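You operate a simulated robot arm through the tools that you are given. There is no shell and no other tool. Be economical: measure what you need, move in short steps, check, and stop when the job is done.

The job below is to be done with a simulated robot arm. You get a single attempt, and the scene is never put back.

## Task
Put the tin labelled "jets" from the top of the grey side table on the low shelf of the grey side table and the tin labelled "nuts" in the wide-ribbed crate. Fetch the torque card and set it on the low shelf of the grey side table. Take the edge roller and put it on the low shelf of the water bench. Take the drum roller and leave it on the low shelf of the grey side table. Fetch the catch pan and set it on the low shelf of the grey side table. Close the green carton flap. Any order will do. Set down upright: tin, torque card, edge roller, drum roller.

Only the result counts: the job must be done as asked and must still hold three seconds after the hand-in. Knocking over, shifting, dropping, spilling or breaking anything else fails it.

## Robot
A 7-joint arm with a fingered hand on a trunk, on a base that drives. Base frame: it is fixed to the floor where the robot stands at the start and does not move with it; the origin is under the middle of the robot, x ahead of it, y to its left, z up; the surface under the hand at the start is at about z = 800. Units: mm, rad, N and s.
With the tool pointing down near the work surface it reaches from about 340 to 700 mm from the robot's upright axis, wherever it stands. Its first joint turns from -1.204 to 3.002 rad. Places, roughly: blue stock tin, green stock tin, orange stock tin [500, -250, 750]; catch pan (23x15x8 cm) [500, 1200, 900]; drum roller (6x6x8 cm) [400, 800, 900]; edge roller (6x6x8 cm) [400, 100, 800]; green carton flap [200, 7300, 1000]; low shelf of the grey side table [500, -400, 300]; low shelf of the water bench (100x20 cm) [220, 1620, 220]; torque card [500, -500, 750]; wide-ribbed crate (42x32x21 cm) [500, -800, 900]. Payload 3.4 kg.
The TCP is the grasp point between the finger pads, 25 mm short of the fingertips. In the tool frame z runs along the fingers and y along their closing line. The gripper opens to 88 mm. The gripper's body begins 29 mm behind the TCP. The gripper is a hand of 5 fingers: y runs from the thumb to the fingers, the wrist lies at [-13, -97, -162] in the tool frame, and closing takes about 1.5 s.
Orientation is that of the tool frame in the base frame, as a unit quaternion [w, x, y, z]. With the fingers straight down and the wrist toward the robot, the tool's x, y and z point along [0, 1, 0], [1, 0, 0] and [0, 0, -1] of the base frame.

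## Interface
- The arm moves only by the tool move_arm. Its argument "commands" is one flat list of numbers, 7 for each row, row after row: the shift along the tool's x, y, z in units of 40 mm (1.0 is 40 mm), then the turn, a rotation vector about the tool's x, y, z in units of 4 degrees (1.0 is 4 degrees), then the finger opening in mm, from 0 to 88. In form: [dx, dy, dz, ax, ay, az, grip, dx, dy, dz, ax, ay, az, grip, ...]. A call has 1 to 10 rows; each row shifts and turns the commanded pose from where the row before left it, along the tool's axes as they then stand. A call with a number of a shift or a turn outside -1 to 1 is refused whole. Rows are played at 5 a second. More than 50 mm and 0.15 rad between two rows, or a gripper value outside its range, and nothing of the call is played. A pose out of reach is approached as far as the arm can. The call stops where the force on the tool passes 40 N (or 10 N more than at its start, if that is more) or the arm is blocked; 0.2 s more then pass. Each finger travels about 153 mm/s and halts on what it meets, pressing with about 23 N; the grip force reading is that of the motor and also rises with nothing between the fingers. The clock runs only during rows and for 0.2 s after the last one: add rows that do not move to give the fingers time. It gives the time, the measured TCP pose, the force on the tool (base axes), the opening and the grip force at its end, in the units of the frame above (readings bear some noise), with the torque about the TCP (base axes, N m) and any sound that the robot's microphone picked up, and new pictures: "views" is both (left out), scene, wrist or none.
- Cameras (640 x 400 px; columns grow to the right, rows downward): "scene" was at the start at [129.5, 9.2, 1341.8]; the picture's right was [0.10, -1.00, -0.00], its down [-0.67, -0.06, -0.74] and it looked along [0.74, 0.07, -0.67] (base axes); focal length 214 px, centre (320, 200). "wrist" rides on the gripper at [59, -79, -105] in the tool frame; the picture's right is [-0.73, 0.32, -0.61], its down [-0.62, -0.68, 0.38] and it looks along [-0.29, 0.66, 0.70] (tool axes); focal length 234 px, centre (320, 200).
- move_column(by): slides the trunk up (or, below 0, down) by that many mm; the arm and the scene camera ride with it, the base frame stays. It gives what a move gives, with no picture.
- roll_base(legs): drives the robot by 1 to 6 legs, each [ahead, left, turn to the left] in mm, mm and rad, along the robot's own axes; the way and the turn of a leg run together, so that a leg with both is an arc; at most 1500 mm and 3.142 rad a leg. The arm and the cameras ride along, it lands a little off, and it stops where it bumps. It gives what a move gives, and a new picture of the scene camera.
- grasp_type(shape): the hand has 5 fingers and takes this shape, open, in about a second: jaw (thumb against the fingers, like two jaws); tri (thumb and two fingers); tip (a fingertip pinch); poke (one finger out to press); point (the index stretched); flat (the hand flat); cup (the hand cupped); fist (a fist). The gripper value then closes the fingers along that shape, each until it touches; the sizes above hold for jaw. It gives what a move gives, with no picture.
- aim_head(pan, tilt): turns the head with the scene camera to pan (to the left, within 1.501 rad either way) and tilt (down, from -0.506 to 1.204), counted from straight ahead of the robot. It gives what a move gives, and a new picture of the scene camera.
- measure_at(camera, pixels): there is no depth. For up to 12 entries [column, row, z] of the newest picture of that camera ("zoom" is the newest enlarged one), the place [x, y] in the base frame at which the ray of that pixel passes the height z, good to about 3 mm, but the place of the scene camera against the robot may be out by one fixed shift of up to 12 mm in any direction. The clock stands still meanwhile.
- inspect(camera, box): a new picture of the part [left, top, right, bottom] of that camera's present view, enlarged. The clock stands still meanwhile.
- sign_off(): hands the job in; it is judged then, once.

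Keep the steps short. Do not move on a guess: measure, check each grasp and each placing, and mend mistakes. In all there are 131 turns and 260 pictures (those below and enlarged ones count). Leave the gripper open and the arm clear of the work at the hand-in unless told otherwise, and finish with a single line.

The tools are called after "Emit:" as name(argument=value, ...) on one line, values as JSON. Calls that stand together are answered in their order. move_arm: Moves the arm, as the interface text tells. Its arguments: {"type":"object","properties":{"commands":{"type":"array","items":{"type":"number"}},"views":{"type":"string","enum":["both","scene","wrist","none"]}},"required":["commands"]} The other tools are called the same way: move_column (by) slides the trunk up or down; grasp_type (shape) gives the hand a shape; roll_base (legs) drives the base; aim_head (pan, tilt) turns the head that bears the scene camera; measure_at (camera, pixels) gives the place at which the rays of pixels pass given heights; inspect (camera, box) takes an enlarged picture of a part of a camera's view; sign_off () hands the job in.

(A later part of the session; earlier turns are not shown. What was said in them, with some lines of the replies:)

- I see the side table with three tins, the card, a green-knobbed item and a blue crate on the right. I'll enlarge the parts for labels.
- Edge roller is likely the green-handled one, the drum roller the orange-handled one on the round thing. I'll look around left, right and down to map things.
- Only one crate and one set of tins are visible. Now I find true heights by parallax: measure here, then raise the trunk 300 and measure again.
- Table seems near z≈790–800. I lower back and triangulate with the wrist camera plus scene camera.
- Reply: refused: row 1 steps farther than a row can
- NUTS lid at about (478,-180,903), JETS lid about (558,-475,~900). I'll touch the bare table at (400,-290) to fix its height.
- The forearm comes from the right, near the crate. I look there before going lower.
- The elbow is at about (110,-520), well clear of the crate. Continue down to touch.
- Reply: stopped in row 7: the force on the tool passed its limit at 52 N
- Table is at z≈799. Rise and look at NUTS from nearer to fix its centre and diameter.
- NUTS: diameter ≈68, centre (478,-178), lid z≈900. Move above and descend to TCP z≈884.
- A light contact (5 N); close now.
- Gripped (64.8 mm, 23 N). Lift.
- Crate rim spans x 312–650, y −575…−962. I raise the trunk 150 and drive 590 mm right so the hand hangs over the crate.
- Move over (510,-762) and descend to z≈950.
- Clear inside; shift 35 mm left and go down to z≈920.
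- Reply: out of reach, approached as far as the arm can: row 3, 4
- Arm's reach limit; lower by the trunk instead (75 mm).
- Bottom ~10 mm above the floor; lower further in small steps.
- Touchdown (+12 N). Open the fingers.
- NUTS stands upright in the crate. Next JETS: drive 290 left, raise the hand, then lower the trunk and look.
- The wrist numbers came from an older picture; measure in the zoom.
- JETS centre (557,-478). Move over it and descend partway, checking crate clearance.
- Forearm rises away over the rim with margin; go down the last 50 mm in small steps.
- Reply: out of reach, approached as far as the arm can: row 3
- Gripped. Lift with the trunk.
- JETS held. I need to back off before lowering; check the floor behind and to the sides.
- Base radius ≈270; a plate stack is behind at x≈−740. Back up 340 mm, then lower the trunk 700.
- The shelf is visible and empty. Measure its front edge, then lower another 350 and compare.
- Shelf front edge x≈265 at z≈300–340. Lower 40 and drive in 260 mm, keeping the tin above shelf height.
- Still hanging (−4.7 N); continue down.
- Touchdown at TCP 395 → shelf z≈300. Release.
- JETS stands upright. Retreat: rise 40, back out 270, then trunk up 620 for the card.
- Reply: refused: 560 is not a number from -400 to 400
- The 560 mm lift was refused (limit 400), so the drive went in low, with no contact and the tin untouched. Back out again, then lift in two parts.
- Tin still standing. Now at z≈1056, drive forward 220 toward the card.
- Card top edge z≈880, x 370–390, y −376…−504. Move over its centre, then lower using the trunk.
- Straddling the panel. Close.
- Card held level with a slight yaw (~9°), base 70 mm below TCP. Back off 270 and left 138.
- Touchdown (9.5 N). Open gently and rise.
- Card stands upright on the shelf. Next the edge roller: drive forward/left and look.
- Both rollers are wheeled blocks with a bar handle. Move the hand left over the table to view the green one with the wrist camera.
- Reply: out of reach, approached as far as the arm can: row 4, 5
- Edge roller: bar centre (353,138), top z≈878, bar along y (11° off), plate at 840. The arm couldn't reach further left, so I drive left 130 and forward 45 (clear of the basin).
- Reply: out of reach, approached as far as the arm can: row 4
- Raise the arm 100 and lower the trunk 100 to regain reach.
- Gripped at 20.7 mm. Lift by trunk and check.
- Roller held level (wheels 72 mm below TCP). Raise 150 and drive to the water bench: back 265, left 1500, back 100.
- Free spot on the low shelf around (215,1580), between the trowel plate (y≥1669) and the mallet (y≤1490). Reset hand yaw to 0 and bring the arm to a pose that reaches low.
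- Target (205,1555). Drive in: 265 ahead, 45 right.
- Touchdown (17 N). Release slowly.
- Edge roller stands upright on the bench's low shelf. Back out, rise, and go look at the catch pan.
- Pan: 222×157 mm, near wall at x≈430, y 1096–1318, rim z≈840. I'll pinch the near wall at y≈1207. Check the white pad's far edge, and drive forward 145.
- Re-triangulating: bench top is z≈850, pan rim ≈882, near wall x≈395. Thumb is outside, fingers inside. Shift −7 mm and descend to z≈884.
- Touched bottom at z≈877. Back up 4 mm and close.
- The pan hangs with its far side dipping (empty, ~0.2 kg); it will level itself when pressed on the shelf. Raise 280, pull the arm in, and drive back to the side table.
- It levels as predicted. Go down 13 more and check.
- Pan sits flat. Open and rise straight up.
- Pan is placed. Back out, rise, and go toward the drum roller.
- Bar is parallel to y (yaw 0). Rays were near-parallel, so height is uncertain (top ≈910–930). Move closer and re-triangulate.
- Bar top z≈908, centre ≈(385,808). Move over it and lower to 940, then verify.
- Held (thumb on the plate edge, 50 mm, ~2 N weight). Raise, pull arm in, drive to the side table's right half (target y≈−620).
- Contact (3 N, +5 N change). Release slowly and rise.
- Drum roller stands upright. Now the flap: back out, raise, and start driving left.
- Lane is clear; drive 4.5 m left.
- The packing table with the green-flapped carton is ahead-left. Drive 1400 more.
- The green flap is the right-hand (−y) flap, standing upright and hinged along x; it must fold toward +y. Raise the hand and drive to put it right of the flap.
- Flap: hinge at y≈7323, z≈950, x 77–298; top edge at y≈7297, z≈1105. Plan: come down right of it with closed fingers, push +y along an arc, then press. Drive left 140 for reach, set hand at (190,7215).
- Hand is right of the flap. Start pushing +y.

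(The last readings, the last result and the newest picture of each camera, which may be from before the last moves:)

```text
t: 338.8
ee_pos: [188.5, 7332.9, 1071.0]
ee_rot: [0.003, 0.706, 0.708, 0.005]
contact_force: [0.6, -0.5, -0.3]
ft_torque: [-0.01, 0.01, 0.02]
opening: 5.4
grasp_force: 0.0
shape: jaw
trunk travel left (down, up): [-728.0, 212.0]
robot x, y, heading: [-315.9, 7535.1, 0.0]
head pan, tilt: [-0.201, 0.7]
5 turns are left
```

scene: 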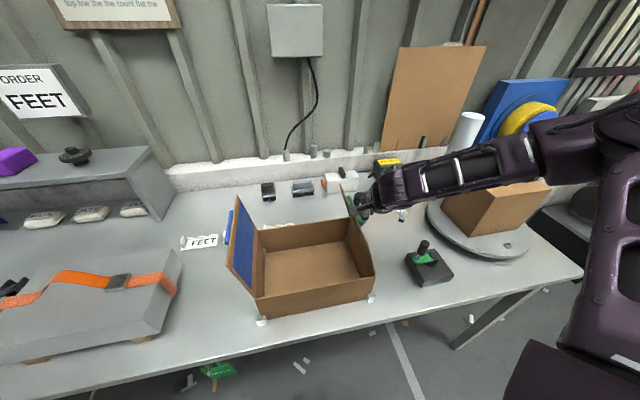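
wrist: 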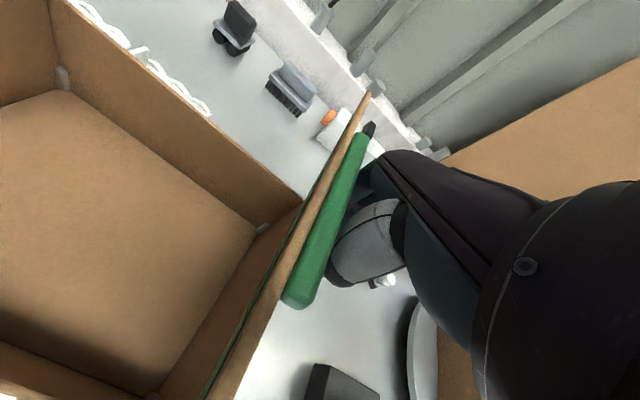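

The flap follows. Few turns left, so continue the arc in one go: base push +60, arm over and down, guarded press.

Emit:
roll_base(legs=[[0, 60, 0]])

Emit:
move_arm(commands=[0.5, 0, 0.3, 0, 0, 0, 5, 0.5, 0, 0.5, 0, 0, 0, 5], views="wrist")

Emit:
move_column(by=-25)

Emit:
move_arm(commands=[0.15, 0, 0.15, 0, 0, 0, 5, 0, 0, 0.15, 0, 0, 0, 5, 0, 0, 0.12, 0, 0, 0, 5, 0, 0, 0.12, 0, 0, 0, 5, 0, 0, 0.12, 0, 0, 0, 5, 0, 0, 0.12, 0, 0, 0, 5], views="both")

```text
t: 339.8
ee_pos: [188.8, 7393.1, 1070.9]
ee_rot: [0.004, 0.706, 0.708, 0.006]
contact_force: [0.3, 0.4, -0.3]
ft_torque: [-0.02, -0.01, -0.02]
opening: 5.2
grasp_force: 0.2
shape: jaw
trunk travel left (down, up): [-728.0, 212.0]
robot x, y, heading: [-314.5, 7595.1, 0.002]
head pan, tilt: [-0.201, 0.7]
```

scene: 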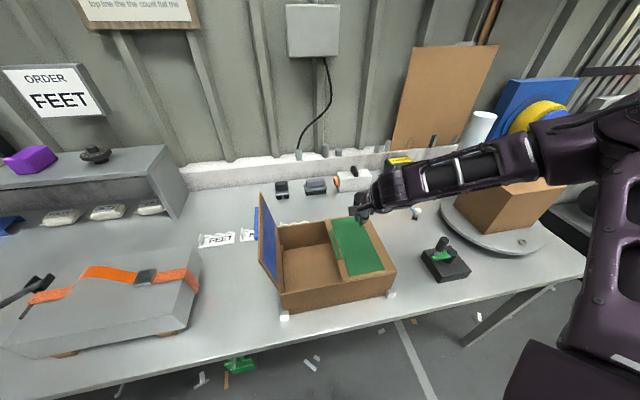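

```text
t: 340.4
ee_pos: [189.6, 7434.4, 1037.6]
ee_rot: [0.004, 0.706, 0.709, 0.006]
contact_force: [-0.2, 0.3, -0.5]
ft_torque: [-0.02, -0.03, -0.03]
opening: 5.3
grasp_force: 0.0
shape: jaw
trunk travel left (down, up): [-728.0, 212.0]
robot x, y, heading: [-316.5, 7592.9, -0.001]
head pan, tilt: [-0.201, 0.7]
```

wrist: 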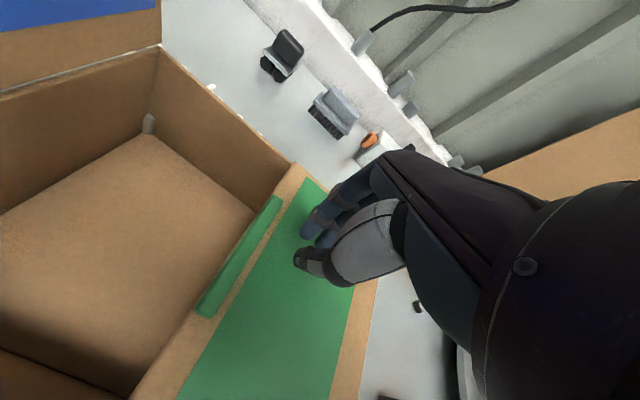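

```text
t: 341.1
ee_pos: [187.9, 7432.3, 1012.7]
ee_rot: [0.004, 0.706, 0.708, 0.005]
contact_force: [0.1, -0.6, 0.3]
ft_torque: [0.01, 0.01, 0.04]
opening: 4.9
grasp_force: 0.1
shape: jaw
trunk travel left (down, up): [-703.0, 237.0]
robot x, y, heading: [-316.8, 7594.1, 0.001]
head pan, tilt: [-0.201, 0.7]
```

```text
t: 342.1
ee_pos: [190.1, 7441.5, 1002.1]
ee_rot: [0.011, 0.705, 0.709, 0.015]
contact_force: [-5.0, -0.9, 27.5]
ft_torque: [0.03, 0.52, 0.01]
opening: 6.3
grasp_force: 0.1
shape: jaw
trunk travel left (down, up): [-703.0, 237.0]
robot x, y, heading: [-312.7, 7591.7, 0.002]
head pan, tilt: [-0.201, 0.7]
stopped in row 4: the force on the tool passed its limit at 44 N (the readings are from after the stop); the commanded pose is now the measured one
4 turns are left
```

scene: 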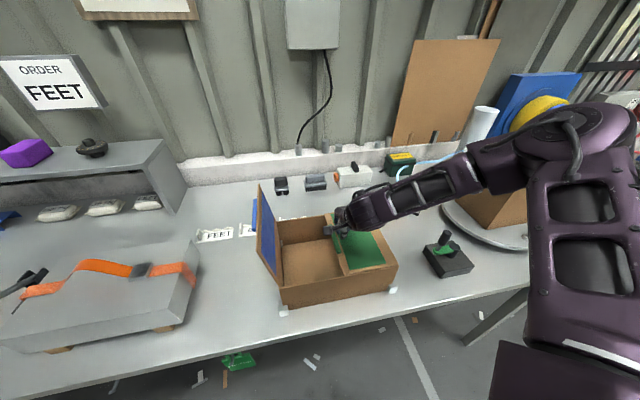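
wrist: 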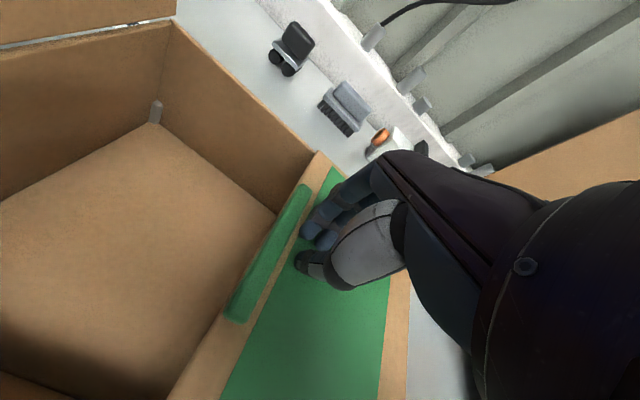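

The press met a firm stop with the flap lying flat. Retract upward, open the hand, back away and check that it stays shut.

Emit:
move_arm(commands=[0, 0, -0.6, 0, 0, 0, 5, 0, 0, -1, 0, 0, 0, 5, 0, 0, -1, 0, 0, 0, 5, 0, 0, 0, 0, 0, 0, 40, 0, 0, 0, 0, 0, 0, 88], views="wrist")

Emit:
move_column(by=150)

Emit:
roll_base(legs=[[-280, 0, 0]])

Emit:
aim_head(pan=-0.2, tilt=0.6)

Emit:
inspect(camera="scene", box=[220, 180, 440, 320])

```text
t: 343.3
ee_pos: [188.9, 7440.4, 1102.2]
ee_rot: [0.008, 0.705, 0.709, 0.012]
contact_force: [0.5, 0.1, 0.9]
ft_torque: [-0.01, 0.02, 0.01]
opening: 87.9
grasp_force: 0.0
shape: jaw
trunk travel left (down, up): [-703.0, 237.0]
robot x, y, heading: [-314.4, 7594.1, 0.001]
head pan, tilt: [-0.201, 0.7]
```

wrist: 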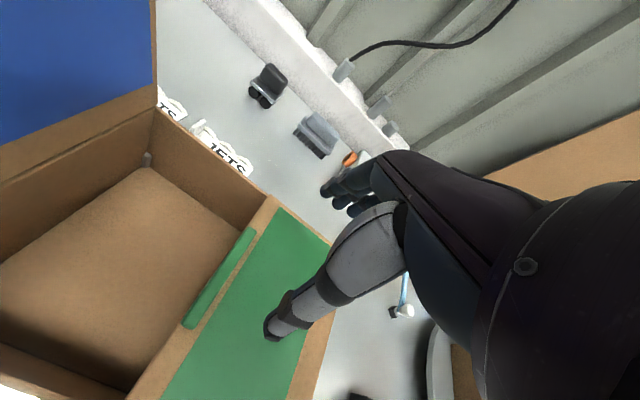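

```text
t: 345.0
ee_pos: [189.1, 7441.4, 1252.0]
ee_rot: [0.009, 0.705, 0.709, 0.01]
contact_force: [-0.4, -0.1, 0.2]
ft_torque: [0.01, 0.03, -0.02]
opening: 87.8
grasp_force: 0.0
shape: jaw
trunk travel left (down, up): [-853.0, 87.0]
robot x, y, heading: [-317.3, 7594.1, 0.003]
head pan, tilt: [-0.201, 0.7]
```

```text
t: 347.0
ee_pos: [-92.9, 7443.2, 1252.9]
ee_rot: [0.008, 0.704, 0.71, 0.01]
contact_force: [0.7, 0.5, 0.4]
ft_torque: [-0.02, -0.01, -0.01]
opening: 87.8
grasp_force: 0.1
shape: jaw
trunk travel left (down, up): [-853.0, 87.0]
robot x, y, heading: [-599.4, 7592.4, -0.0]
head pan, tilt: [-0.201, 0.7]
```

scene: 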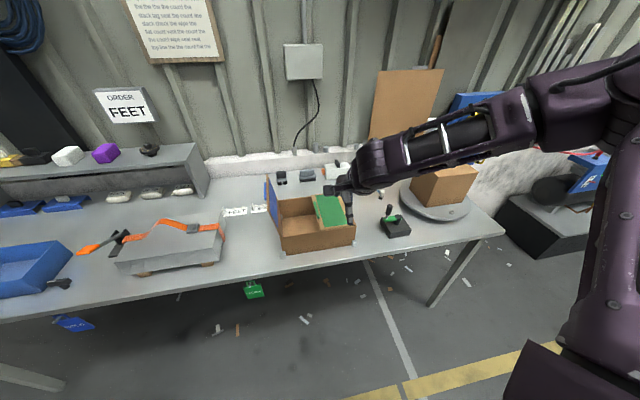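

```text
t: 347.7
ee_pos: [-93.7, 7441.7, 1251.7]
ee_rot: [0.008, 0.704, 0.71, 0.01]
contact_force: [0.3, 0.0, -0.5]
ft_torque: [0.0, -0.01, -0.02]
opening: 87.9
grasp_force: 0.1
shape: jaw
trunk travel left (down, up): [-853.0, 87.0]
robot x, y, heading: [-598.4, 7594.8, -0.001]
head pan, tilt: [-0.201, 0.6]
```

scene: 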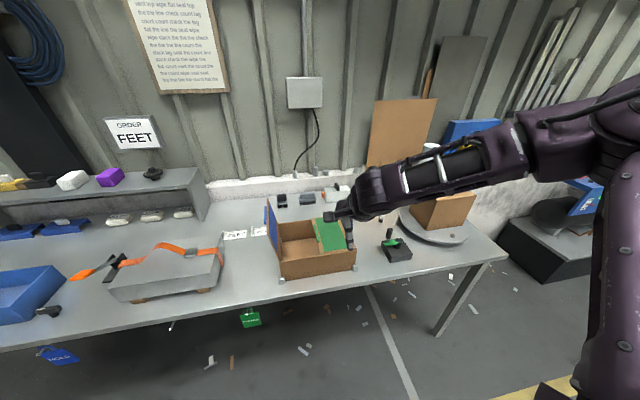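

```text
2.86 times, centred on (330, 250) of scene
3 turns are left
```

zoom: 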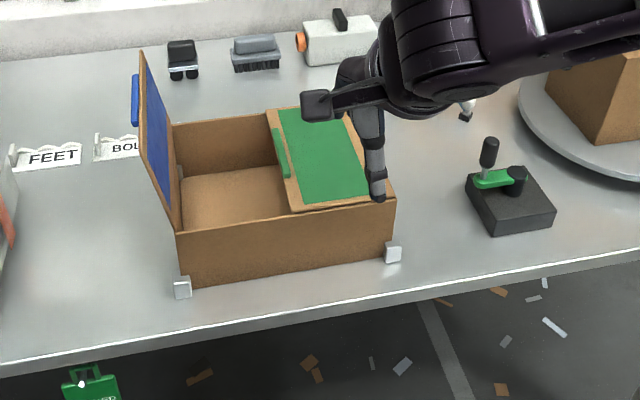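

The green flap lies flat on the carton, the arm is clear and the hand is open, so I am handing the job in.

Emit:
sign_off()

```text
The job is handed in.
```

I finished and handed in the job: all six items were set down where you asked, the tins, torque card and rollers upright, and the green carton flap is closed.
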